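You operate a simulated robot arm through the tools that you are given. There is no shell and no other tool. Be economical: measure what you need, move in short steps, check, and stop when the job is done.

You run a simulated two-armed robot. Do the job below in one go: nothing can be reset, and whatever is moved stays where it is left.

## Task
Lock the white bench's brush and eraser away in the bottom drawer.
Fine: the card cabinet's drawer marked BOTTOM, shut and then locked.

It is judged by the outcome, as a careful person would: the job done as asked, and still so three seconds after it is handed in. It fails if anything else is knocked over, pushed out of place, dropped, spilled or broken.

## Robot
Two 7-joint arms with two-finger parallel grippers on one trunk, on a base that drives. Base frame: it is fixed to the floor where the robot stands at the start and does not move with it; the origin is under the middle of the robot, x ahead of it, y to its left, z up. Lengths are in m, angles in degrees, forces in N, time in s.
The left shoulder is at the start at [0.05, 0.165, 1.105], the right one opposite. With the tool pointing down near the work surface each hand reaches from about 0.1 to 0.58 m from the robot's upright axis, wherever it stands, measured 20 degrees to its own side. Places, roughly: bottom drawer of the card cabinet [0.7, 0, 0.5]; card holder [0.5, -1.25, 0.75]; inside of the bottom drawer of the card cabinet [0.8, 0, 0.5]; orange lock slider [0.5, -0.2, 1]. Payload 3.91 kg a hand.
The tool frame of a hand sits at the grasp point between the pads (the TCP): z along the fingers, y along the line on which they close. The tips reach 0.03 m beyond it. Largest opening 0.11 m; finger width 0.02, thickness 0.01; the body of the gripper, 0.048 by 0.112 m, starts 0.055 m behind the TCP.
Orientation is that of the tool frame in the base frame, as a unit quaternion [x, y, z, w]. With the fingers straight down and closing along the base's y, the tool's x points along the base's -x, its y along +y and its z along -z.

## Interface
- The arms move only by the tool step_arm. It takes "left_rows", "right_rows" or both (then of equal length, played together; a hand with none holds still); each is one flat list of numbers, 7 for each row, row after row: the gripper command, from -1 (fully open) to 1 (shut), values between in proportion, then the shift along the base's x, y, z in m, then the turn, a rotation vector about the base's x, y, z in degrees. In form: [fingers, x, y, z, rx, ry, rz, fingers, x, y, z, rx, ry, rz, ...]. A call has 1 to 12 rows; each row is the pose to reach, as a shift and turn from the pose commanded when the call began. A row lasts 0.2 s, in which the tool goes at most 0.05 m and 8.6 degrees; a call with a longer step from one row to the next is refused whole, and so is a gripper value outside its range. Where a pose cannot be reached the arm comes as near as it can. A force on the tool above 50 N (or 10 N above the force at the start of the call, whichever is more), or a blocked arm, ends the call early, and 0.2 s more pass. Each finger travels about 0.045 m/s and halts on what it meets, pressing with about 27 N; the grip force reading is that of the motor and also rises with nothing between the fingers. The clock runs only during rows and for 0.2 s after the last one: add rows that repeat a pose to give the fingers time. It gives the time, the measured TCP pose, the force on the tool (base axes), the opening and the grip force at its end, in the units of the frame above (readings bear some noise), with the torque about the TCP (base axes, N m) and any sound that the robot's microphone picked up, and new pictures: "pictures" is both (left out), scene, wrist or none (wrist: the cameras of the hands that moved).
- Cameras (640 x 400 px; columns grow to the right, rows downward): "scene" is now at [0.1236, -0.0414, 1.2632]; the picture's right is [-0.36, -0.93, 0.00], its down [-0.61, 0.24, -0.76] and it looks along [0.70, -0.27, -0.65] (base axes); focal length 214 px, centre (320, 200). "left" rides on the left gripper at [0.072, -0.017, -0.103] in its tool frame; the picture's right is [0.23, 0.97, 0.00], its down [-0.76, 0.18, -0.62] and it looks along [-0.61, 0.14, 0.78] (tool axes); focal length 222 px, centre (320, 200). "right" rides on the right gripper at [0.072, 0.017, -0.103] in its tool frame; the picture's right is [-0.23, 0.97, 0.00], its down [-0.76, -0.18, -0.62] and it looks along [-0.61, -0.14, 0.78] (tool axes); focal length 222 px, centre (320, 200). There is no depth. A picture from a camera that has moved, and an enlarged one, comes with that camera's place and axes in the base frame and with its lens. The place of the scene camera against the robot may be out by one fixed shift of up to 0.025 m in any direction.
- slide_trunk(by): slides the trunk up (or, below 0, down) by that many m; the arms and the scene camera ride with it, the base frame stays. It gives what a move gives, with no picture.
- steer(legs): drives the robot by 1 to 6 legs, each [ahead, left, turn to the left] in m, m and degrees, along the robot's own axes; the way and the turn of a leg run together, so that a leg with both is an arc; at most 1.5 m and 180 degrees a leg. The arms and the cameras ride along, it lands a little off, and it stops where it bumps. It gives what a move gives, and a new picture of the scene camera.
- head_to(pan, tilt): turns the head with the scene camera to pan (to the left, within 80 degrees either way) and tilt (down, from -29 to 69), counted from straight ahead of the robot. It gives what a move gives, and a new picture of the scene camera.
- close_up(camera, box): a new picture of the part [left, top, right, bottom] of that camera's present view, enlarged. No time passes.
- job_done(): hands the job in; it is judged then, once.

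Go step by step. Nothing tells you exact positions but the pictures and the camera data: compare them with the known pose of the tool, close in by small moves and look again before you grip or let go. The budget is 120 turns and 260 pictures, counting those below and the enlarged ones. Unless the task says otherwise, let go and move clear before handing in.

The tools are called after "Call:" as name(argument=value, ...) on one line, values as JSON. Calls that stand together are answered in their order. step_arm: Moves the arms, as the interface text tells. Its arguments: {"type":"object","properties":{"left_rows":{"type":"array","items":{"type":"number"}},"right_rows":{"type":"array","items":{"type":"number"}},"pictures":{"type":"string","enum":["both","scene","wrist","none"]}},"required":[]} The other tools are called the same way: slide_trunk (by) slides the trunk up or down; steer (legs) drives the base; head_to (pan, tilt) turns the head that bears the scene camera; close_up (camera, box) takes an enlarged picture of a part of a camera's view; job_done () hands the job in.

At the start:

```text
time: 0.0
left_eef_pos: [0.4132, 0.0539, 1.2024]
left_tool_rot: [0.001, 1.0, 0.0, 0.0]
left_contact_force: [-0.2, -0.9, 0.2]
left_ft_torque: [-0.03, 0.0, 0.01]
left_opening: 0.1099
left_finger_force: 0.1
right_eef_pos: [0.3697, -0.321, 1.1843]
right_tool_rot: [0.001, 1.0, 0.0, 0.001]
right_contact_force: [-0.3, 0.2, -0.3]
right_ft_torque: [0.01, -0.01, 0.01]
right_opening: 0.1098
right_finger_force: 0.1
trunk travel left (down, up): [-0.325, 0.178]
robot x, y, heading: [-0.002, 0.0031, 0.1]
head pan, tilt: [-21.2, 40.9]
```

scene: 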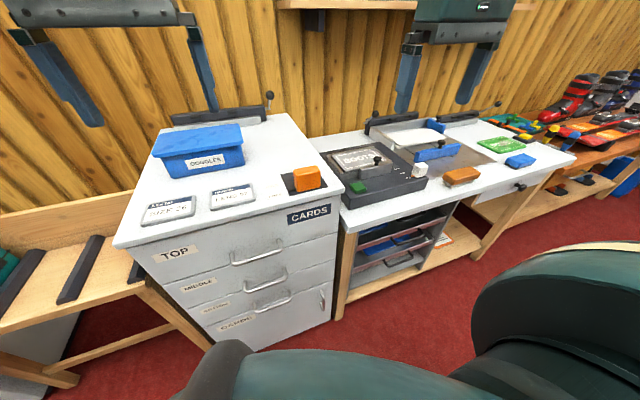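
right: 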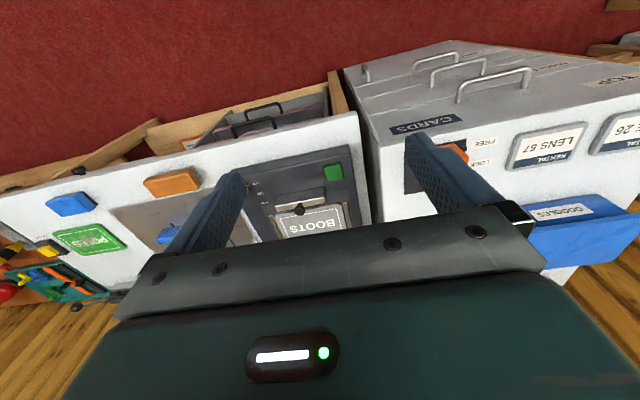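
left: 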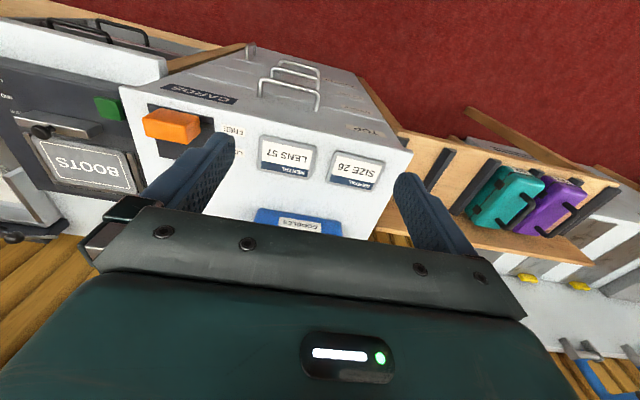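

I see the white card cabinet ahead with an orange slider on top, and the white bench to its right with small coloured blocks. I'll enlarge the views to identify the brush, the eraser and the drawer labels.

Call:
close_up(camera="scene", box=[320, 90, 600, 265])

Call:
close_up(camera="scene", box=[110, 110, 350, 350])

Call:
close_up(camera="right", box=[0, 80, 380, 320])

```text
2.29 times, centred on (460, 178) of scene
camera zoom: at [0.1236, -0.0414, 1.2632], right [-0.36, -0.93, 0.0], down [-0.61, 0.24, -0.76], along [0.7, -0.27, -0.65], focal length 490 px, centre (0, 251)
```

zoom: 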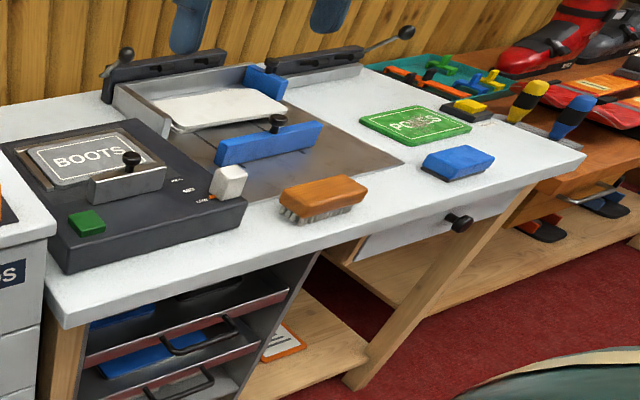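

```text
1.67 times, centred on (230, 230) of scene
camera zoom: at [0.1236, -0.0414, 1.2632], right [-0.36, -0.93, 0.0], down [-0.61, 0.24, -0.76], along [0.7, -0.27, -0.65], focal length 358 px, centre (470, 150)
```

zoom: 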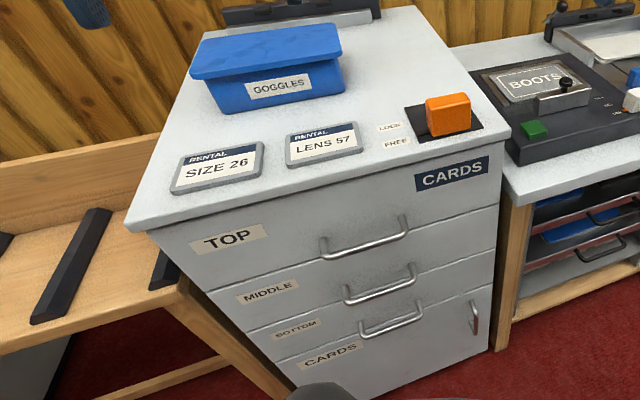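

```text
1.67 times, centred on (190, 200) of right
camera zoom: at [0.2975, -0.3032, 1.2867], right [0.23, 0.97, 0.0], down [0.76, -0.18, 0.62], along [0.61, -0.14, -0.78], focal length 370 px, centre (537, 200)
```

zoom: 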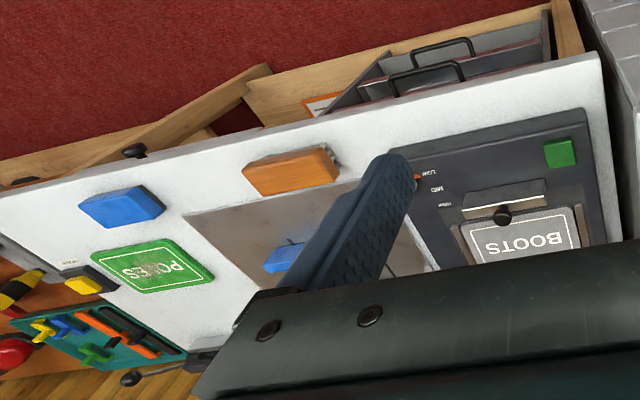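

Call:
close_up(camera="scene", box=[240, 150, 350, 230])

Call:
close_up(camera="left", box=[100, 40, 360, 200])

Call:
head_to(pan=-60, tilt=35)

Call:
head_to(pan=0, tilt=55)

```text
5.00 times, centred on (295, 190) of scene
camera zoom: at [0.1236, -0.0414, 1.2632], right [-0.36, -0.93, 0.0], down [-0.61, 0.24, -0.76], along [0.7, -0.27, -0.65], focal length 1072 px, centre (445, 250)
```

zoom: 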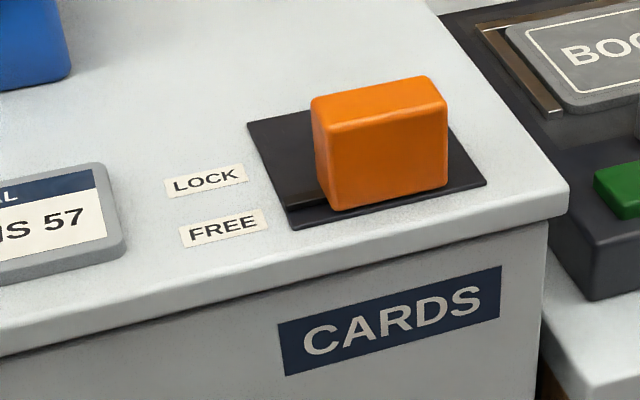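

```text
2.46 times, centred on (230, 120) of left
camera zoom: at [0.3406, 0.0367, 1.306], right [-0.23, 0.97, 0.0], down [0.76, 0.18, 0.62], along [0.61, 0.14, -0.78], focal length 547 px, centre (542, 397)
```

zoom: 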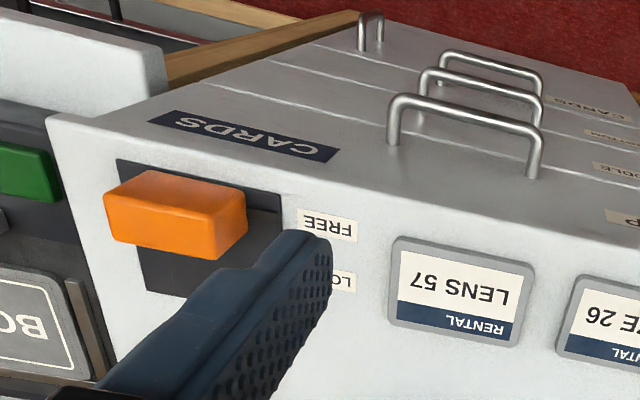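

```text
time: 1.1
left_eef_pos: [0.4128, 0.0534, 1.203]
left_tool_rot: [0.0, 1.0, 0.0, 0.0]
left_contact_force: [-0.1, -0.5, -0.2]
left_ft_torque: [-0.03, 0.0, 0.0]
left_opening: 0.1099
left_finger_force: 0.0
right_eef_pos: [0.369, -0.3208, 1.1839]
right_tool_rot: [0.001, 1.0, 0.0, 0.001]
right_contact_force: [0.0, -0.2, 1.1]
right_ft_torque: [0.0, 0.01, -0.03]
right_opening: 0.1101
right_finger_force: 0.1
trunk travel left (down, up): [-0.325, 0.178]
robot x, y, heading: [-0.0026, 0.0017, 0.0]
head pan, tilt: [-60.0, 35.0]
camera scene: at [0.089, -0.0871, 1.272], right [-0.87, -0.5, 0.0], down [-0.29, 0.5, -0.82], along [0.41, -0.71, -0.57], focal length 214 px, centre (320, 200)
```

scene: 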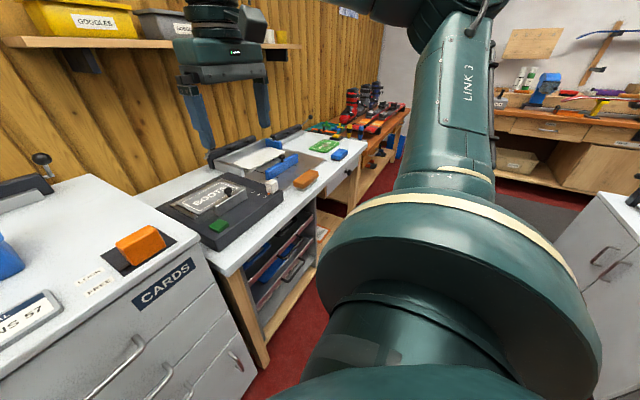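

```text
time: 2.4
left_eef_pos: [0.413, 0.0519, 1.2023]
left_tool_rot: [0.0, 1.0, 0.0, -0.001]
left_contact_force: [-0.2, -0.4, -0.9]
left_ft_torque: [0.0, -0.02, 0.01]
left_opening: 0.1099
left_finger_force: 0.1
right_eef_pos: [0.3702, -0.3204, 1.1828]
right_tool_rot: [0.001, 1.0, 0.0, 0.001]
right_contact_force: [-0.4, 0.0, -0.9]
right_ft_torque: [-0.02, -0.03, 0.0]
right_opening: 0.1099
right_finger_force: 0.1
trunk travel left (down, up): [-0.325, 0.178]
robot x, y, heading: [-0.0004, -0.0032, -0.2]
head pan, tilt: [0.0, 55.0]
camera scene: at [0.117, -0.011, 1.2438], right [0.0, -1.0, 0.0], down [-0.82, 0.0, -0.57], along [0.57, 0.0, -0.82], focal length 214 px, centre (320, 200)
```

scene: 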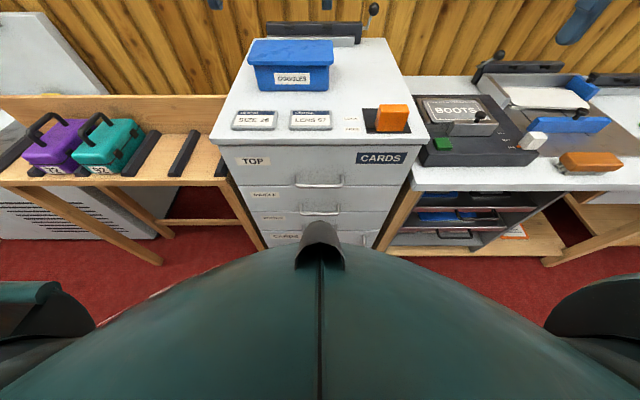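

The orange slider sits at FREE (LOCK is further back). I'll back off and lower the trunk to work the bottom drawer.

Call:
steer(legs=[[-0.3, 0, 0]])

Call:
slide_trunk(by=-0.3)

Call:
head_to(pan=0, tilt=35)

```text
time: 3.9
left_eef_pos: [0.2451, 0.0525, 1.2041]
left_tool_rot: [0.002, 1.0, -0.001, 0.001]
left_contact_force: [0.1, 0.3, 0.0]
left_ft_torque: [0.0, 0.02, 0.02]
left_opening: 0.11
left_finger_force: 0.1
right_eef_pos: [0.2024, -0.32, 1.1855]
right_tool_rot: [0.0, 1.0, 0.0, 0.002]
right_contact_force: [-0.2, -0.2, 1.4]
right_ft_torque: [0.0, 0.01, 0.0]
right_opening: 0.1099
right_finger_force: 0.0
trunk travel left (down, up): [-0.325, 0.178]
robot x, y, heading: [-0.169, 0.0025, 0.1]
head pan, tilt: [0.0, 55.0]
stopped in leg 1: the robot was blocked; the commanded pose is now the measured one
camera scene: at [-0.0495, -0.0108, 1.2436], right [0.0, -1.0, 0.0], down [-0.82, 0.0, -0.57], along [0.57, 0.0, -0.82], focal length 214 px, centre (320, 200)
```

scene: 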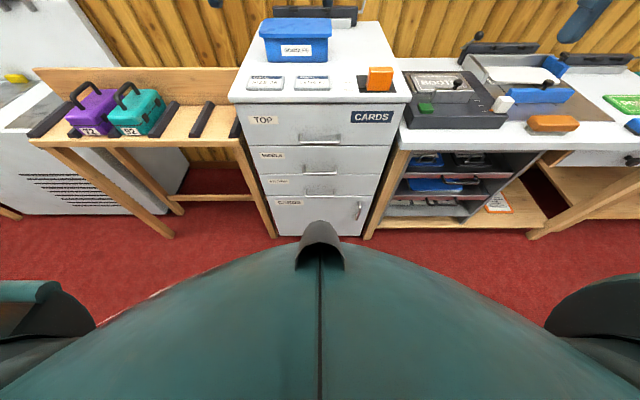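

```text
time: 6.9
left_eef_pos: [0.2433, 0.0535, 0.9041]
left_tool_rot: [0.002, 1.0, -0.002, 0.002]
left_contact_force: [-0.6, -0.7, -0.1]
left_ft_torque: [0.01, -0.01, -0.03]
left_opening: 0.1098
left_finger_force: 0.1
right_eef_pos: [0.2005, -0.3205, 0.8858]
right_tool_rot: [0.0, 1.0, 0.0, 0.003]
right_contact_force: [-0.3, -0.6, -0.2]
right_ft_torque: [-0.01, -0.01, 0.01]
right_opening: 0.1103
right_finger_force: 0.0
trunk travel left (down, up): [-0.025, 0.478]
robot x, y, heading: [-0.1681, -0.0004, -0.1]
head pan, tilt: [0.0, 55.0]
```

```text
time: 7.7
left_eef_pos: [0.2435, 0.0536, 0.9037]
left_tool_rot: [0.002, 1.0, -0.001, 0.003]
left_contact_force: [0.8, -0.3, 0.4]
left_ft_torque: [0.04, 0.02, 0.02]
left_opening: 0.1102
left_finger_force: 0.0
right_eef_pos: [0.2013, -0.3209, 0.8851]
right_tool_rot: [0.0, 1.0, 0.0, 0.003]
right_contact_force: [-0.7, -0.1, 0.2]
right_ft_torque: [-0.03, 0.0, -0.02]
right_opening: 0.1099
right_finger_force: 0.0
trunk travel left (down, up): [-0.025, 0.478]
robot x, y, heading: [-0.1671, -0.0013, -0.1]
head pan, tilt: [0.0, 35.0]
camera scene: at [-0.0355, -0.0108, 0.972], right [0.0, -1.0, 0.0], down [-0.57, 0.0, -0.82], along [0.82, 0.0, -0.57], focal length 214 px, centre (320, 200)
```

scene: 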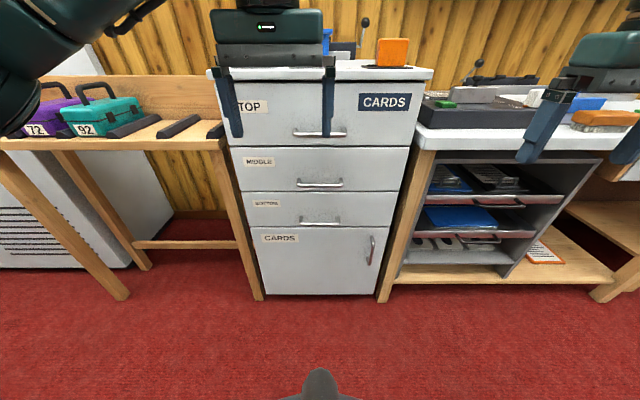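

Bottom handle is at about (0.47, 0.00, 0.54). I'll swing the left hand to point forward with the fingers closing vertically.

Call:
step_arm(left_rows=[-1, 0.0, 0, -0.02, 4.9, -4.9, -4.9, -1, 0.0, 0, -0.04, 9.8, -9.8, -9.8, -1, 0.0, 0, -0.06, 14.7, -14.7, -14.7, -1, 0.0, 0, -0.08, 19.6, -19.6, -19.6, -1, 0.0, 0, -0.1, 24.5, -24.5, -24.5, -1, 0.0, 0, -0.12, 29.4, -29.4, -29.4, -1, 0.0, 0, -0.14, 34.3, -34.3, -34.3, -1, 0.0, 0, -0.16, 39.2, -39.2, -39.2, -1, 0.0, 0, -0.18, 44.1, -44.1, -44.1, -1, 0.0, 0, -0.2, 49, -49, -49, -1, 0.0, 0, -0.2, 53.9, -53.9, -53.9, -1, 0.0, 0, -0.2, 58.8, -58.8, -58.8], pictures="scene")

```text
time: 10.3
left_eef_pos: [0.2433, 0.0531, 0.7044]
left_tool_rot: [0.452, 0.628, 0.447, 0.449]
left_contact_force: [0.0, 0.0, -0.1]
left_ft_torque: [0.04, 0.02, -0.04]
left_opening: 0.1101
left_finger_force: 0.1
right_eef_pos: [0.2012, -0.3185, 0.8852]
right_tool_rot: [0.0, 1.0, 0.0, 0.003]
right_contact_force: [-0.6, -0.9, 0.3]
right_ft_torque: [0.0, 0.01, 0.01]
right_opening: 0.1097
right_finger_force: 0.0
trunk travel left (down, up): [-0.025, 0.478]
robot x, y, heading: [-0.1673, -0.0015, 0.0]
head pan, tilt: [0.0, 35.0]
camera scene: at [-0.0354, -0.0108, 0.972], right [0.0, -1.0, 0.0], down [-0.57, 0.0, -0.82], along [0.82, 0.0, -0.57], focal length 214 px, centre (320, 200)
```

scene: 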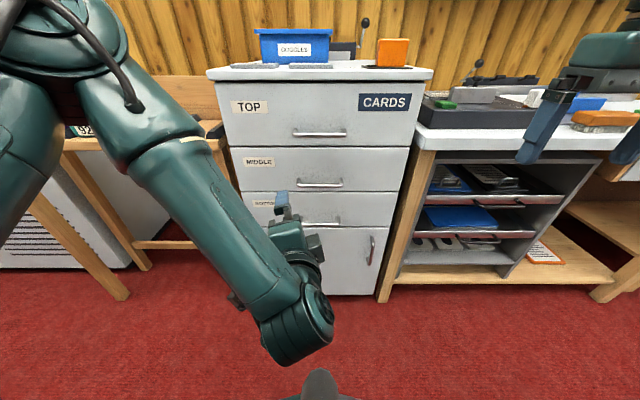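

Call:
step_arm(left_rows=[-0.5, 0.01, -0.01, -0.03, 4.9, -4.9, -4.9, 0, 0.02, -0.02, -0.06, 9.8, -9.8, -9.8, 0, 0.03, -0.03, -0.09, 10.5, -10.5, -10.5, 0, 0.04, -0.04, -0.12, 10.5, -10.5, -10.5, 0, 0.05, -0.05, -0.145, 10.5, -10.5, -10.5, 0, 0.07, -0.05, -0.164, 10.5, -10.5, -10.5, 0, 0.07, -0.05, -0.164, 10.5, -10.5, -10.5, 0, 0.07, -0.05, -0.164, 10.5, -10.5, -10.5])

```text
time: 12.1
left_eef_pos: [0.3083, -0.0128, 0.5563]
left_tool_rot: [0.502, 0.5, 0.5, 0.498]
left_contact_force: [0.2, 0.1, 0.1]
left_ft_torque: [-0.02, -0.01, 0.01]
left_opening: 0.0552
left_finger_force: 0.2
left hand out of reach, approached as far as the arm can: row 5, 6, 7, 8
right_eef_pos: [0.2018, -0.32, 0.886]
right_tool_rot: [-0.001, 1.0, -0.001, 0.002]
right_contact_force: [0.6, 0.1, 0.0]
right_ft_torque: [0.0, -0.01, 0.01]
right_opening: 0.1103
right_finger_force: 0.1
trunk travel left (down, up): [-0.025, 0.478]
robot x, y, heading: [-0.168, 0.0018, 0.1]
head pan, tilt: [0.0, 35.0]
camera scene: at [-0.0354, -0.0108, 0.9721], right [0.0, -1.0, 0.0], down [-0.57, 0.0, -0.82], along [0.82, 0.0, -0.57], focal length 214 px, centre (320, 200)
camera left: at [0.204, 0.0609, 0.5395], right [0.01, 0.22, 0.97], down [-0.62, -0.76, 0.18], along [0.78, -0.61, 0.14], focal length 222 px, centre (320, 200)
```

scene: 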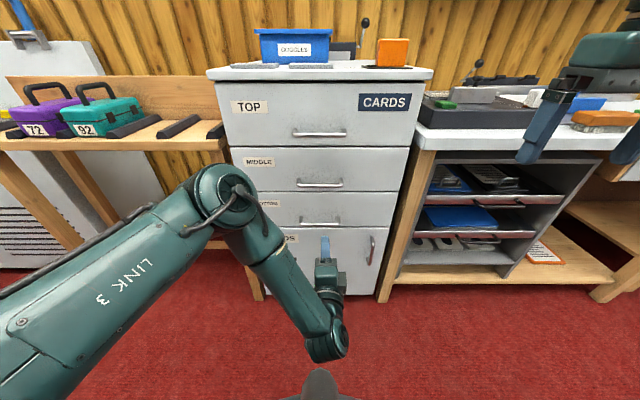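
left: 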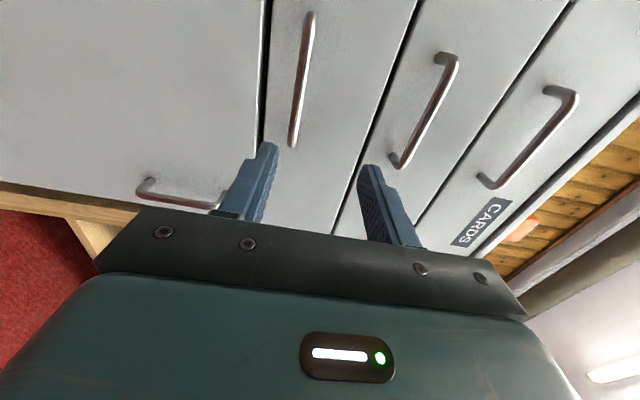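

Call:
step_arm(left_rows=[0, 0.03, 0, -0.01, 0, 0, 0, 0, 0.06, 0, -0.01, 0, 0, 0, 0, 0.08, 0, -0.01, 0, 0, 0, 0, 0.08, 0, -0.01, 0, 0, 0], pictures="wrist")

```text
time: 13.1
left_eef_pos: [0.3799, -0.0308, 0.5664]
left_tool_rot: [0.502, 0.5, 0.5, 0.497]
left_contact_force: [0.0, -0.4, 0.8]
left_ft_torque: [0.02, -0.01, 0.01]
left_opening: 0.0549
left_finger_force: 0.1
left hand out of reach, approached as far as the arm can: row 1, 2, 3, 4
right_eef_pos: [0.2021, -0.32, 0.886]
right_tool_rot: [0.0, 1.0, 0.0, 0.003]
right_contact_force: [0.9, -0.1, 0.9]
right_ft_torque: [0.01, 0.01, 0.01]
right_opening: 0.11
right_finger_force: 0.0
trunk travel left (down, up): [-0.025, 0.478]
robot x, y, heading: [-0.1689, -0.0008, 0.1]
head pan, tilt: [0.0, 35.0]
camera left: at [0.2766, 0.042, 0.5506], right [0.0, 0.22, 0.97], down [-0.62, -0.76, 0.18], along [0.78, -0.61, 0.14], focal length 222 px, centre (320, 200)
```

left: 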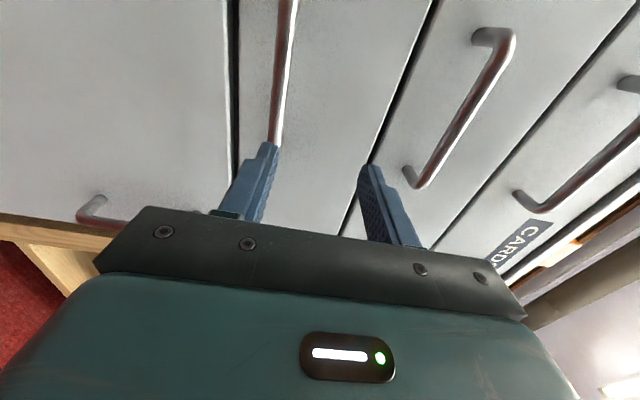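

The wrist seems near a limit with this roll; I'll back off and roll the hand the other way.

Call:
step_arm(left_rows=[0, -0.03, 0.02, 0.03, -8.5, 0, 0, 0, -0.06, 0.04, 0.06, -17, 0, 0, 0, -0.08, 0.06, 0.08, -25.5, 0, 0, 0, -0.08, 0.06, 0.1, -34, 0, 0, 0, -0.08, 0.06, 0.1, -42.5, 0, 0, 0, -0.08, 0.06, 0.1, -51, 0, 0, 0, -0.08, 0.06, 0.1, -59.5, 0, 0, 0, -0.08, 0.06, 0.1, -68, 0, 0, 0, -0.08, 0.06, 0.1, -76.5, 0, 0, 0, -0.08, 0.06, 0.1, -85, 0, 0, 0, -0.08, 0.06, 0.1, -93.5, 0, 0, 0, -0.08, 0.06, 0.1, -102, 0, 0], pictures="none")

Call:
step_arm(left_rows=[0, 0, 0, 0, -8.5, 0, 0, 0, 0, 0, 0, -17, 0, 0, 0, 0, 0, 0, -25.5, 0, 0, 0, 0, 0, 0, -34, 0, 0, 0, 0, 0, 0, -42.5, 0, 0, 0, 0, 0, 0, -51, 0, 0, 0, 0, 0, 0, -59.5, 0, 0, 0, 0, 0, 0, -68, 0, 0, 0, 0, 0, 0, -76.5, 0, 0, 0, 0, 0, 0, -78, 0, 0, 0, 0, 0, 0, -78, 0, 0])

```text
time: 15.7
left_eef_pos: [0.2999, 0.0285, 0.6662]
left_tool_rot: [-0.074, 0.702, -0.073, 0.705]
left_contact_force: [-0.9, 0.3, -0.1]
left_ft_torque: [0.01, 0.01, 0.0]
left_opening: 0.0552
left_finger_force: 0.1
right_eef_pos: [0.2007, -0.3209, 0.8856]
right_tool_rot: [-0.001, 1.0, 0.0, 0.002]
right_contact_force: [-0.1, 0.4, 0.7]
right_ft_torque: [0.02, -0.01, -0.02]
right_opening: 0.1099
right_finger_force: 0.0
trunk travel left (down, up): [-0.025, 0.478]
robot x, y, heading: [-0.1686, 0.0031, 0.1]
head pan, tilt: [0.0, 35.0]
```

```text
time: 18.1
left_eef_pos: [0.2995, 0.0275, 0.666]
left_tool_rot: [-0.5, 0.499, -0.498, 0.503]
left_contact_force: [-0.8, 0.8, -0.1]
left_ft_torque: [0.0, 0.01, 0.0]
left_opening: 0.055
left_finger_force: 0.1
right_eef_pos: [0.201, -0.3198, 0.8855]
right_tool_rot: [0.0, 1.0, 0.0, 0.002]
right_contact_force: [0.3, -0.3, -0.4]
right_ft_torque: [-0.02, 0.02, -0.01]
right_opening: 0.1099
right_finger_force: 0.0
trunk travel left (down, up): [-0.025, 0.478]
robot x, y, heading: [-0.1699, 0.0016, -0.0]
head pan, tilt: [0.0, 35.0]
camera scene: at [-0.0354, -0.0108, 0.9721], right [0.0, -1.0, 0.0], down [-0.57, 0.0, -0.82], along [0.82, 0.0, -0.57], focal length 214 px, centre (320, 200)
camera left: at [0.1969, -0.0437, 0.6827], right [0.0, -0.23, -0.97], down [-0.63, 0.76, -0.18], along [0.78, 0.61, -0.14], focal length 222 px, centre (320, 200)
```

scene: 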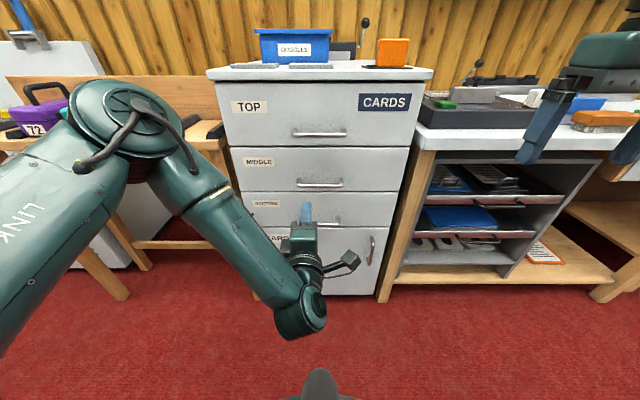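
left: 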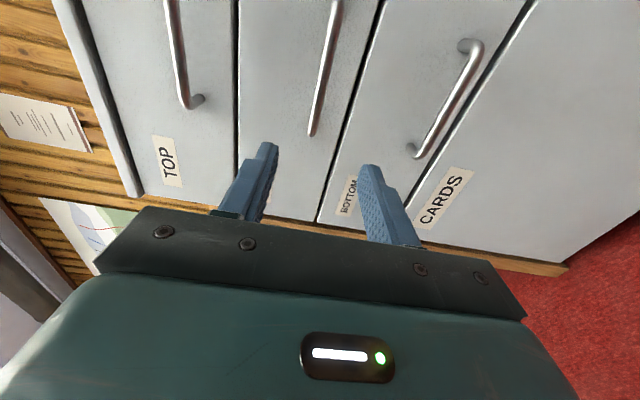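

Call:
step_arm(left_rows=[0, 0, -0.01, -0.045, 0, 0, 0, 0, 0.0, -0.02, -0.09, 0, 0, 0, 0, 0.0, -0.029, -0.136, 0, 0, 0, 0, 0.04, -0.029, -0.136, 0, 0, 0, 0, 0.08, -0.029, -0.136, 0, 0, 0, 0, 0.08, -0.029, -0.136, 0, 0, 0])

```text
time: 19.5
left_eef_pos: [0.3702, -0.029, 0.5617]
left_tool_rot: [0.502, -0.5, 0.496, -0.502]
left_contact_force: [-0.2, 1.0, -0.1]
left_ft_torque: [-0.01, 0.0, 0.01]
left_opening: 0.0547
left_finger_force: 0.1
left hand out of reach, approached as far as the arm can: row 3, 4, 5, 6
right_eef_pos: [0.2012, -0.3215, 0.8851]
right_tool_rot: [0.0, 1.0, 0.001, 0.002]
right_contact_force: [-0.2, 0.0, -0.2]
right_ft_torque: [-0.01, 0.01, 0.01]
right_opening: 0.1101
right_finger_force: 0.1
trunk travel left (down, up): [-0.025, 0.478]
robot x, y, heading: [-0.1655, 0.006, -0.0]
head pan, tilt: [0.0, 35.0]
camera scene: at [-0.0354, -0.0108, 0.972], right [0.0, -1.0, 0.0], down [-0.57, 0.0, -0.82], along [0.82, 0.0, -0.57], focal length 214 px, centre (320, 200)
camera left: at [0.2678, -0.1014, 0.5782], right [0.0, -0.22, -0.97], down [-0.63, 0.76, -0.17], along [0.78, 0.61, -0.14], focal length 222 px, centre (320, 200)
```

scene: 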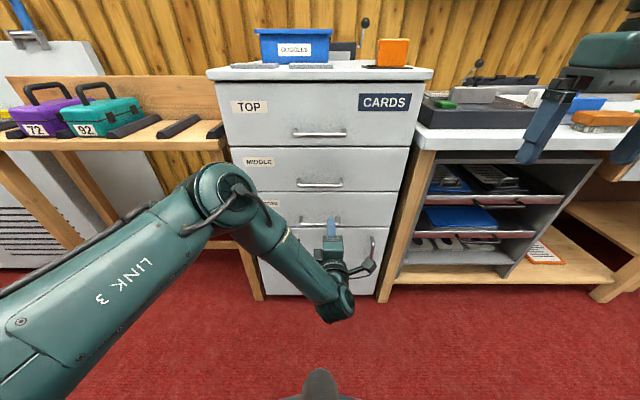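
left: 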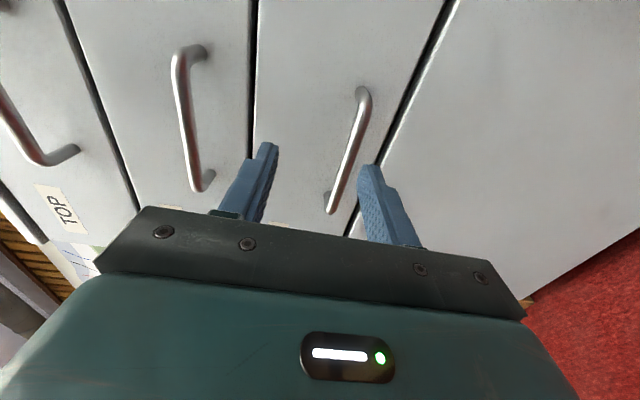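

Call:
step_arm(left_rows=[0, 0, 0, 0, 0, 8, 0, 0, 0.0, 0, 0, 0, 16, 0, 0, 0.0, 0, 0, 0, 24, 0, 0, 0.0, 0, 0, 0, 24, 0])

```text
time: 20.5
left_eef_pos: [0.3702, -0.0278, 0.5624]
left_tool_rot: [-0.592, 0.594, -0.383, 0.387]
left_contact_force: [0.0, -0.1, -0.3]
left_ft_torque: [0.04, -0.01, -0.03]
left_opening: 0.0551
left_finger_force: 0.1
right_eef_pos: [0.2014, -0.3218, 0.8848]
right_tool_rot: [-0.001, 1.0, 0.001, 0.003]
right_contact_force: [-0.6, -0.5, 0.0]
right_ft_torque: [-0.01, -0.01, 0.03]
right_opening: 0.1097
right_finger_force: 0.0
trunk travel left (down, up): [-0.025, 0.478]
robot x, y, heading: [-0.17, 0.0009, 0.1]
head pan, tilt: [0.0, 35.0]
camera scene: at [-0.0354, -0.0108, 0.9721], right [0.0, -1.0, 0.0], down [-0.57, 0.0, -0.82], along [0.82, 0.0, -0.57], focal length 214 px, centre (320, 200)
camera left: at [0.282, -0.101, 0.6187], right [-0.4, -0.22, -0.89], down [-0.64, 0.76, 0.1], along [0.66, 0.61, -0.44], focal length 222 px, centre (320, 200)
```

scene: 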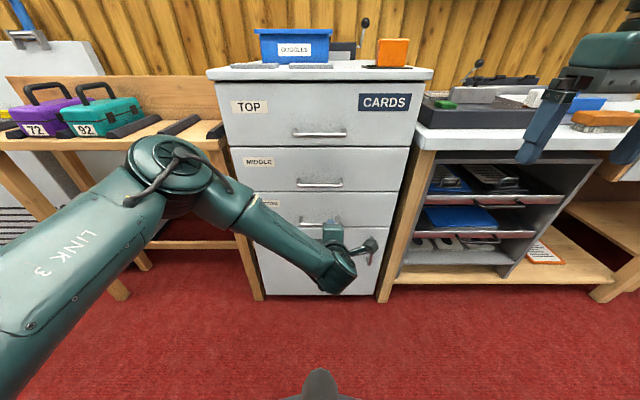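
left: 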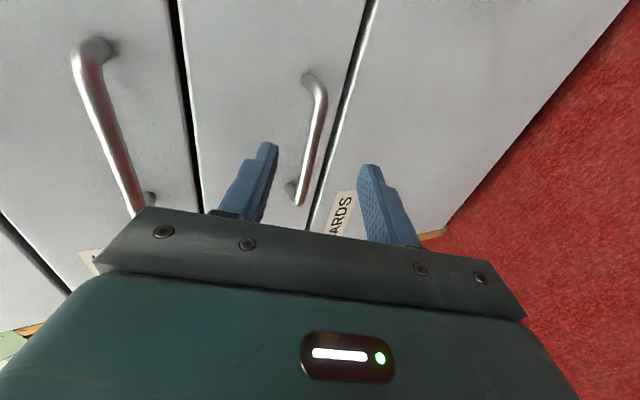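

Call:
step_arm(left_rows=[0, 0.02, 0.01, -0.01, 0, 0, 0, 0, 0.04, 0.02, -0.02, 0, 0, 0, 0, 0.06, 0.025, -0.026, 0, 0, 0, 0, 0.06, 0.025, -0.026, 0, 0, 0], pictures="wrist")

```text
time: 21.5
left_eef_pos: [0.4298, -0.004, 0.534]
left_tool_rot: [-0.592, 0.593, -0.383, 0.388]
left_contact_force: [0.6, 0.1, 0.1]
left_ft_torque: [0.03, 0.01, 0.0]
left_opening: 0.0549
left_finger_force: 0.0
right_eef_pos: [0.2007, -0.3198, 0.8854]
right_tool_rot: [0.0, 1.0, 0.002, 0.002]
right_contact_force: [0.0, -0.8, 0.1]
right_ft_torque: [0.01, 0.01, 0.05]
right_opening: 0.1099
right_finger_force: 0.1
trunk travel left (down, up): [-0.025, 0.478]
robot x, y, heading: [-0.1688, -0.0025, 0.0]
head pan, tilt: [0.0, 35.0]
camera left: at [0.3428, -0.0755, 0.5916], right [-0.39, -0.22, -0.89], down [-0.64, 0.76, 0.09], along [0.66, 0.61, -0.44], focal length 222 px, centre (320, 200)
```

left: 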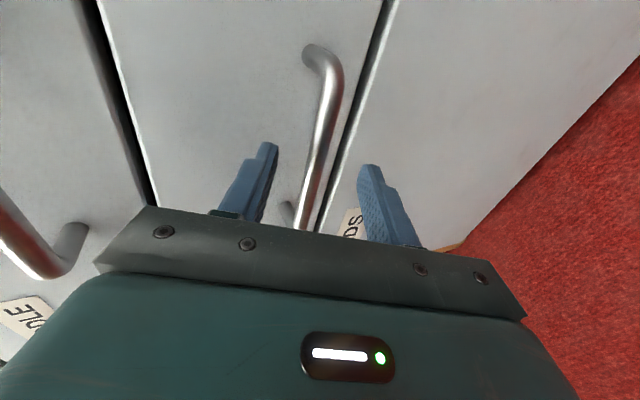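

Call:
step_arm(left_rows=[0, 0.015, 0.005, -0.005, 0, 0, 0, 0, 0.03, 0.005, -0.01, 0, 0, 0, 0, 0.03, 0.005, -0.01, 0, 0, 0], pictures="wrist")

```text
time: 22.1
left_eef_pos: [0.4438, 0.0001, 0.5294]
left_tool_rot: [0.594, -0.592, 0.383, -0.388]
left_contact_force: [-26.0, 8.2, 11.6]
left_ft_torque: [-0.17, -1.03, 0.3]
left_opening: 0.0551
left_finger_force: 0.0
right_eef_pos: [0.2003, -0.3194, 0.8859]
right_tool_rot: [0.0, 1.0, 0.0, 0.003]
right_contact_force: [-0.9, 0.0, 0.4]
right_ft_torque: [0.01, -0.01, 0.01]
right_opening: 0.1101
right_finger_force: 0.0
trunk travel left (down, up): [-0.025, 0.478]
robot x, y, heading: [-0.1698, 0.0055, -0.1]
head pan, tilt: [0.0, 35.0]
stopped in row 2 (left hand): the force on the tool passed its limit at 76 N (the readings are from after the stop); the commanded pose is now the measured one
camera left: at [0.3569, -0.0717, 0.5865], right [-0.39, -0.23, -0.89], down [-0.65, 0.76, 0.09], along [0.65, 0.61, -0.44], focal length 222 px, centre (320, 200)
```

left: 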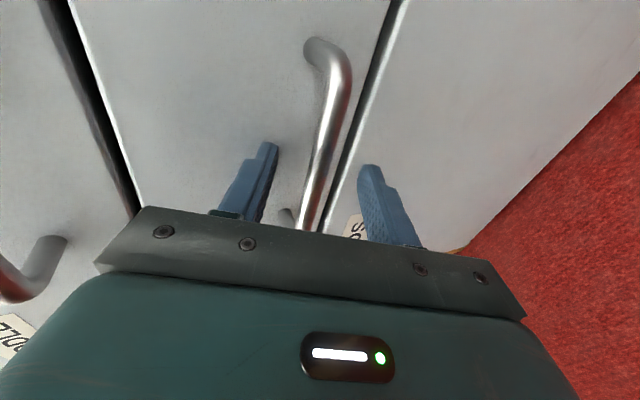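

Call:
step_arm(left_rows=[0, -0.006, 0, 0.002, 0, 0, 0, 0.3, -0.006, 0, 0.002, 0, 0, 0, 0.6, -0.006, 0, 0.002, 0, 0, 0, 1, -0.006, 0, 0.002, 0, 0, 0, 1, -0.006, 0, 0.002, 0, 0, 0, 1, -0.006, 0, 0.002, 0, 0, 0, 1, -0.006, 0, 0.002, 0, 0, 0], pictures="wrist")

```text
time: 23.6
left_eef_pos: [0.4418, 0.0007, 0.534]
left_tool_rot: [0.592, -0.59, 0.385, -0.39]
left_contact_force: [5.1, -2.6, 23.3]
left_ft_torque: [0.09, -0.2, 0.61]
left_opening: 0.0114
left_finger_force: 45.2
right_eef_pos: [0.2011, -0.3191, 0.8863]
right_tool_rot: [0.0, 1.0, 0.0, 0.004]
right_contact_force: [0.3, 0.3, 0.5]
right_ft_torque: [0.01, 0.01, 0.02]
right_opening: 0.1099
right_finger_force: 0.1
trunk travel left (down, up): [-0.025, 0.478]
robot x, y, heading: [-0.1695, 0.0012, 0.0]
head pan, tilt: [0.0, 35.0]
camera left: at [0.3533, -0.0719, 0.5902], right [-0.39, -0.23, -0.89], down [-0.65, 0.76, 0.09], along [0.66, 0.61, -0.44], focal length 222 px, centre (320, 200)
```

left: 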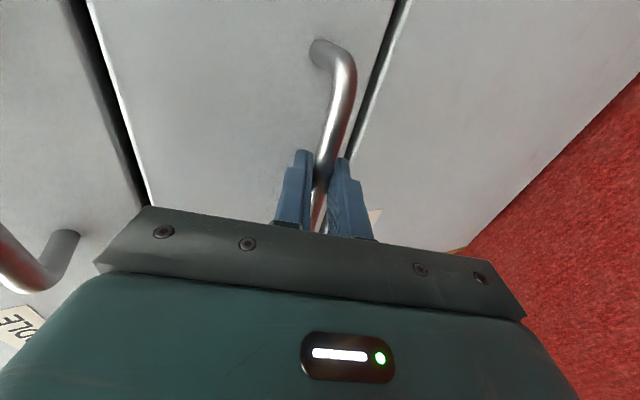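

Handle is gripped; I pull the drawer open.

Call:
step_arm(left_rows=[1, -0.01, 0, 0.003, 0, 0, 0, 1, -0.03, 0, 0.003, 0, 0, 0, 1, -0.05, 0, 0.003, 0, 0, 0, 1, -0.07, 0, 0.003, 0, 0, 0, 1, -0.09, 0, 0.003, 0, 0, 0, 1, -0.11, 0, 0.003, 0, 0, 0, 1, -0.13, 0, 0.003, 0, 0, 0, 1, -0.15, 0, 0.003, 0, 0, 0, 1, -0.17, 0, 0.003, 0, 0, 0])

```text
time: 25.6
left_eef_pos: [0.2688, 0.0, 0.5342]
left_tool_rot: [0.593, -0.591, 0.385, -0.388]
left_contact_force: [3.8, -3.4, 22.7]
left_ft_torque: [0.23, -0.15, 0.5]
left_opening: 0.0114
left_finger_force: 44.4
right_eef_pos: [0.2013, -0.3204, 0.8851]
right_tool_rot: [-0.001, 1.0, 0.0, 0.003]
right_contact_force: [-0.5, 0.0, -0.7]
right_ft_torque: [0.0, 0.0, -0.01]
right_opening: 0.1099
right_finger_force: 0.0
trunk travel left (down, up): [-0.025, 0.478]
robot x, y, heading: [-0.1699, 0.0005, 0.5]
head pan, tilt: [0.0, 35.0]
camera scene: at [-0.0364, -0.0106, 0.9724], right [0.0, -1.0, 0.0], down [-0.57, 0.0, -0.82], along [0.82, 0.0, -0.57], focal length 214 px, centre (320, 200)
camera left: at [0.1819, -0.0718, 0.5908], right [-0.39, -0.23, -0.89], down [-0.65, 0.76, 0.09], along [0.66, 0.61, -0.44], focal length 222 px, centre (320, 200)
```

scene: 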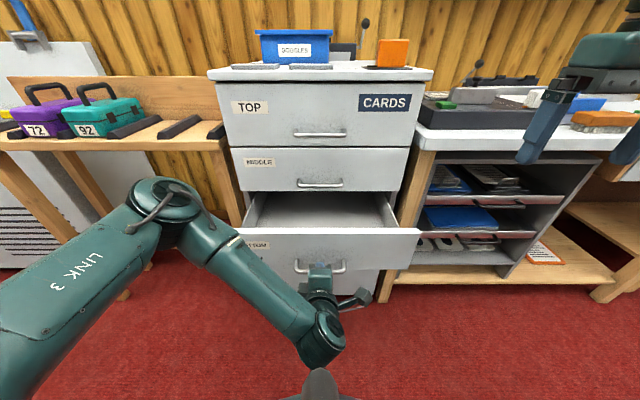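
left: 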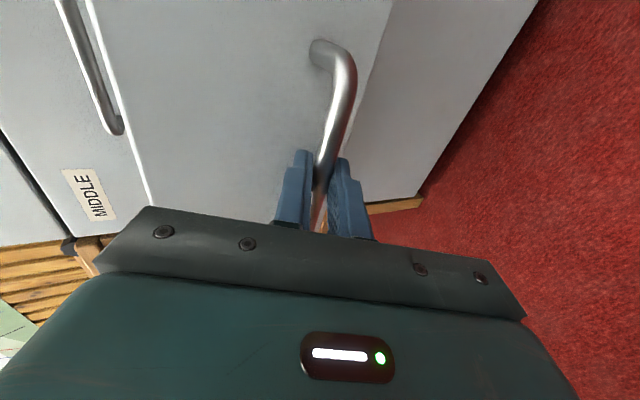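

Call:
step_arm(left_rows=[1, -0.02, 0, 0.002, 0, 0, 0, 1, -0.04, 0, 0.002, 0, 0, 0, 1, -0.05, 0, 0.002, 0, 0, 0, 0, -0.05, 0, 0.002, 0, 0, 0, -0.2, -0.05, 0, 0.002, 0, 0, 0, -0.2, -0.05, 0, 0.002, 0, 0, 0, -0.2, -0.05, 0, 0.002, 0, 0, 0])

```text
time: 27.2
left_eef_pos: [0.2197, 0.0025, 0.5348]
left_tool_rot: [0.594, -0.592, 0.382, -0.387]
left_contact_force: [-1.5, 0.6, 0.1]
left_ft_torque: [-0.01, -0.04, 0.05]
left_opening: 0.0656
left_finger_force: 0.0
right_eef_pos: [0.2023, -0.3195, 0.8844]
right_tool_rot: [0.0, 1.0, 0.0, 0.002]
right_contact_force: [-0.7, 0.7, 0.0]
right_ft_torque: [0.02, -0.01, -0.01]
right_opening: 0.1102
right_finger_force: 0.0
trunk travel left (down, up): [-0.025, 0.478]
robot x, y, heading: [-0.1717, 0.0017, -0.0]
head pan, tilt: [0.0, 35.0]
camera scene: at [-0.0355, -0.0104, 0.972], right [0.0, -1.0, 0.0], down [-0.57, 0.0, -0.82], along [0.82, 0.0, -0.57], focal length 214 px, centre (320, 200)
camera left: at [0.1326, -0.0711, 0.5911], right [-0.4, -0.23, -0.89], down [-0.65, 0.76, 0.1], along [0.65, 0.61, -0.45], focal length 222 px, centre (320, 200)
```

scene: 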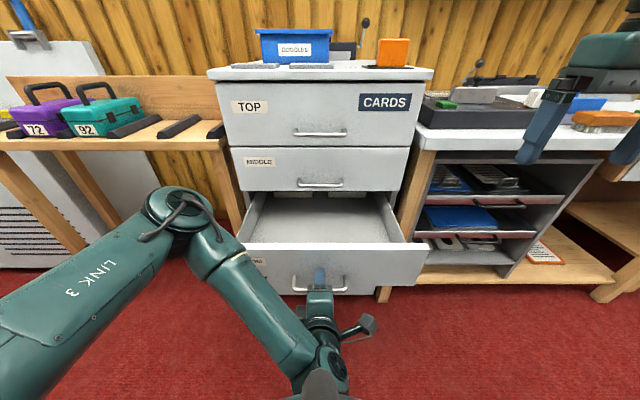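
left: 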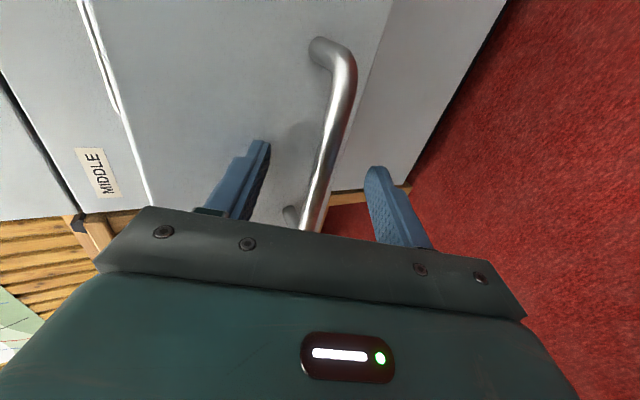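

Drawer is open and empty. I withdraw the left hand from the handle and raise the trunk.

Call:
step_arm(left_rows=[-0.2, -0.015, 0, 0.005, 0, 0, 0, -0.2, -0.035, 0, 0.01, 0, 0, 0, -0.2, -0.035, 0, 0.01, 0, 0, 0])

```text
time: 28.1
left_eef_pos: [0.1841, 0.0009, 0.5451]
left_tool_rot: [0.594, -0.593, 0.382, -0.387]
left_contact_force: [0.2, 1.1, 0.6]
left_ft_torque: [-0.01, 0.01, 0.03]
left_opening: 0.0659
left_finger_force: 0.1
right_eef_pos: [0.2007, -0.3197, 0.8845]
right_tool_rot: [0.0, 1.0, 0.0, 0.003]
right_contact_force: [0.1, 0.2, 0.1]
right_ft_torque: [-0.01, -0.04, -0.03]
right_opening: 0.1099
right_finger_force: 0.1
trunk travel left (down, up): [-0.025, 0.478]
robot x, y, heading: [-0.1724, -0.0019, -0.0]
head pan, tilt: [0.0, 35.0]
camera scene: at [-0.0355, -0.0105, 0.9721], right [0.0, -1.0, 0.0], down [-0.57, 0.0, -0.82], along [0.82, 0.0, -0.57], focal length 214 px, centre (320, 200)
camera left: at [0.0977, -0.0715, 0.6019], right [-0.4, -0.23, -0.89], down [-0.65, 0.76, 0.1], along [0.65, 0.61, -0.45], focal length 222 px, centre (320, 200)
```

scene: 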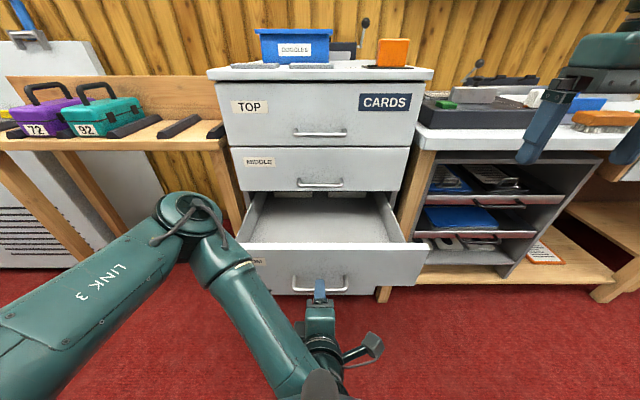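
left: 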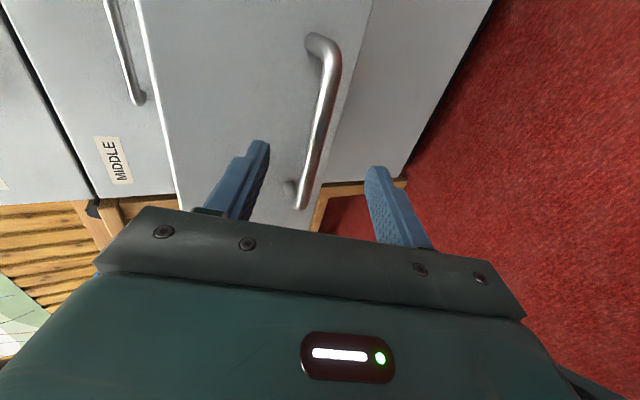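

Call:
slide_trunk(by=0.3)

Call:
step_arm(left_rows=[-0.2, 0, 0.01, 0.01, 4.1, 4.1, -6.3, -0.2, 0, 0.03, 0.03, 8.2, 8.2, -12.6, -0.2, 0, 0.05, 0.05, 12.3, 12.3, -18.9, -0.2, 0, 0.07, 0.08, 16.4, 16.4, -25.2, -0.2, 0, 0.09, 0.11, 20.5, 20.5, -31.5, -0.2, 0, 0.11, 0.14, 24.6, 24.6, -37.8, -1, 0, 0.13, 0.17, 28.7, 28.7, -44.1, -1, 0, 0.15, 0.2, 32.8, 32.8, -50.4, -1, 0, 0.15, 0.22, 36.9, 36.9, -56.7, -1, 0, 0.15, 0.24, 41, 41, -63, -1, 0, 0.15, 0.26, 45.1, 45.1, -69.3, -1, 0, 0.15, 0.26, 49.2, 49.2, -75.6], pictures="none")

Call:
step_arm(left_rows=[-1, 0.02, 0, 0, 2.1, 2.1, -3.5, -1, 0.05, 0, 0, 2.1, 2.1, -3.5], pictures="scene")

```text
time: 31.1
left_eef_pos: [0.1853, 0.0012, 0.8439]
left_tool_rot: [0.594, -0.593, 0.382, -0.387]
left_contact_force: [-0.3, -0.5, -0.3]
left_ft_torque: [0.02, 0.03, -0.04]
left_opening: 0.0663
left_finger_force: 0.0
right_eef_pos: [0.2023, -0.3201, 1.1854]
right_tool_rot: [0.0, 1.0, 0.0, 0.002]
right_contact_force: [-0.5, 0.3, 0.6]
right_ft_torque: [0.02, -0.02, 0.02]
right_opening: 0.11
right_finger_force: 0.0
trunk travel left (down, up): [-0.325, 0.178]
robot x, y, heading: [-0.1676, 0.0004, 0.3]
head pan, tilt: [0.0, 35.0]
```

```text
time: 33.6
left_eef_pos: [0.1858, 0.1506, 1.105]
left_tool_rot: [-0.028, 0.999, -0.017, 0.022]
left_contact_force: [0.2, -0.3, 0.0]
left_ft_torque: [-0.01, -0.01, 0.02]
left_opening: 0.1099
left_finger_force: 0.0
left hand out of reach, approached as far as the arm can: row 4, 5, 6
right_eef_pos: [0.202, -0.3195, 1.1837]
right_tool_rot: [0.0, 1.0, 0.0, 0.002]
right_contact_force: [0.7, 0.4, 0.6]
right_ft_torque: [-0.03, 0.01, 0.0]
right_opening: 0.11
right_finger_force: 0.0
trunk travel left (down, up): [-0.325, 0.178]
robot x, y, heading: [-0.1648, -0.0005, -0.1]
head pan, tilt: [0.0, 35.0]
```

```text
time: 34.2
left_eef_pos: [0.2354, 0.1507, 1.1043]
left_tool_rot: [0.004, 1.0, 0.001, 0.004]
left_contact_force: [-0.8, -0.3, 1.1]
left_ft_torque: [-0.02, -0.03, -0.01]
left_opening: 0.1101
left_finger_force: 0.2
right_eef_pos: [0.201, -0.3196, 1.1853]
right_tool_rot: [0.0, 1.0, 0.0, 0.003]
right_contact_force: [0.4, -0.1, 0.7]
right_ft_torque: [-0.02, -0.01, -0.01]
right_opening: 0.1101
right_finger_force: 0.1
trunk travel left (down, up): [-0.325, 0.178]
robot x, y, heading: [-0.171, -0.001, 0.1]
head pan, tilt: [0.0, 35.0]
camera scene: at [-0.0352, -0.0105, 1.272], right [0.0, -1.0, 0.0], down [-0.57, 0.0, -0.82], along [0.82, 0.0, -0.57], focal length 214 px, centre (320, 200)
```

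scene: 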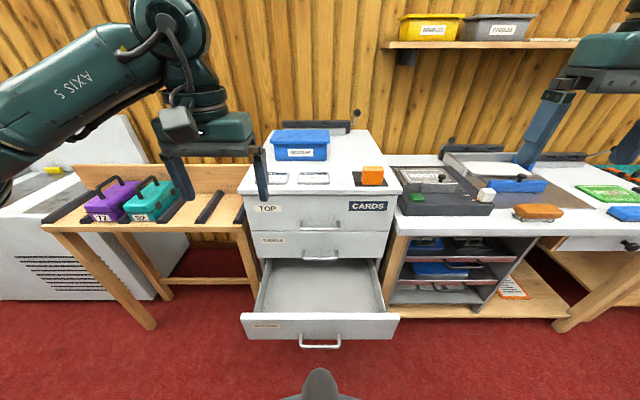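

Call:
head_to(pan=-80, tilt=45)

```text
time: 35.8
left_eef_pos: [0.2361, 0.1515, 1.1039]
left_tool_rot: [0.003, 1.0, 0.001, 0.005]
left_contact_force: [0.0, -0.5, 0.6]
left_ft_torque: [-0.02, 0.0, -0.03]
left_opening: 0.1102
left_finger_force: 0.1
right_eef_pos: [0.202, -0.3192, 1.1854]
right_tool_rot: [0.0, 1.0, 0.001, 0.003]
right_contact_force: [-0.6, -0.1, -0.6]
right_ft_torque: [0.01, -0.03, 0.02]
right_opening: 0.1099
right_finger_force: 0.0
trunk travel left (down, up): [-0.325, 0.178]
robot x, y, heading: [-0.1671, 0.0019, -0.0]
head pan, tilt: [-80.0, 45.0]
camera scene: at [-0.1093, -0.0906, 1.2572], right [-0.98, -0.18, 0.0], down [-0.12, 0.7, -0.71], along [0.12, -0.7, -0.71], focal length 214 px, centre (320, 200)
```

scene: 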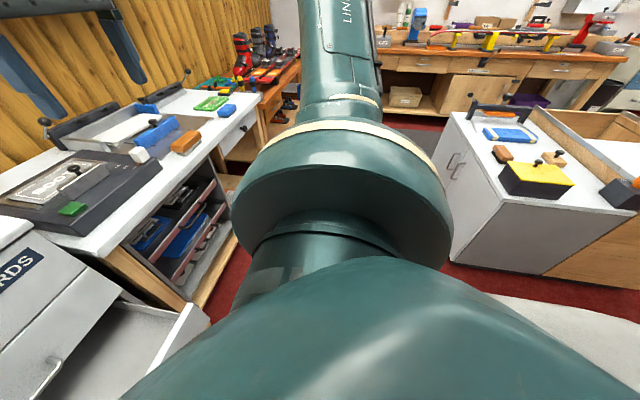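

Call:
close_up(camera="scene", box=[420, 80, 640, 280])

Call:
close_up(camera="scene", box=[120, 60, 310, 180])

```text
2.00 times, centred on (530, 180) of scene
camera zoom: at [-0.1093, -0.0906, 1.2572], right [-0.98, -0.18, 0.0], down [-0.12, 0.7, -0.71], along [0.12, -0.7, -0.71], focal length 429 px, centre (-100, 240)
```

zoom: 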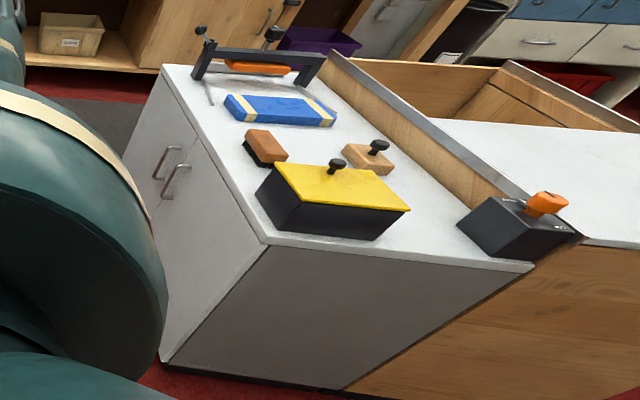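

```text
3.33 times, centred on (215, 120) of scene
camera zoom: at [-0.1093, -0.0906, 1.2572], right [-0.98, -0.18, 0.0], down [-0.12, 0.7, -0.71], along [0.12, -0.7, -0.71], focal length 715 px, centre (670, 467)
```

zoom: 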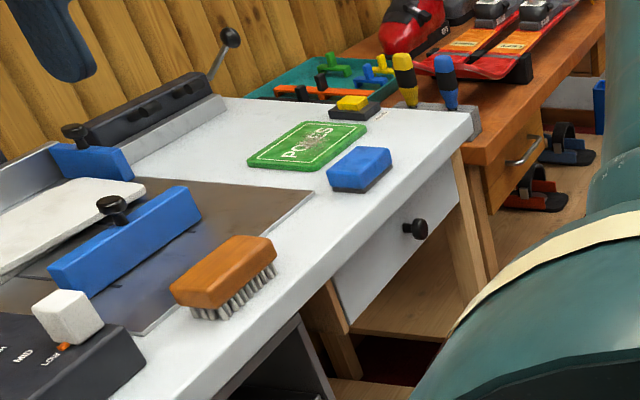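

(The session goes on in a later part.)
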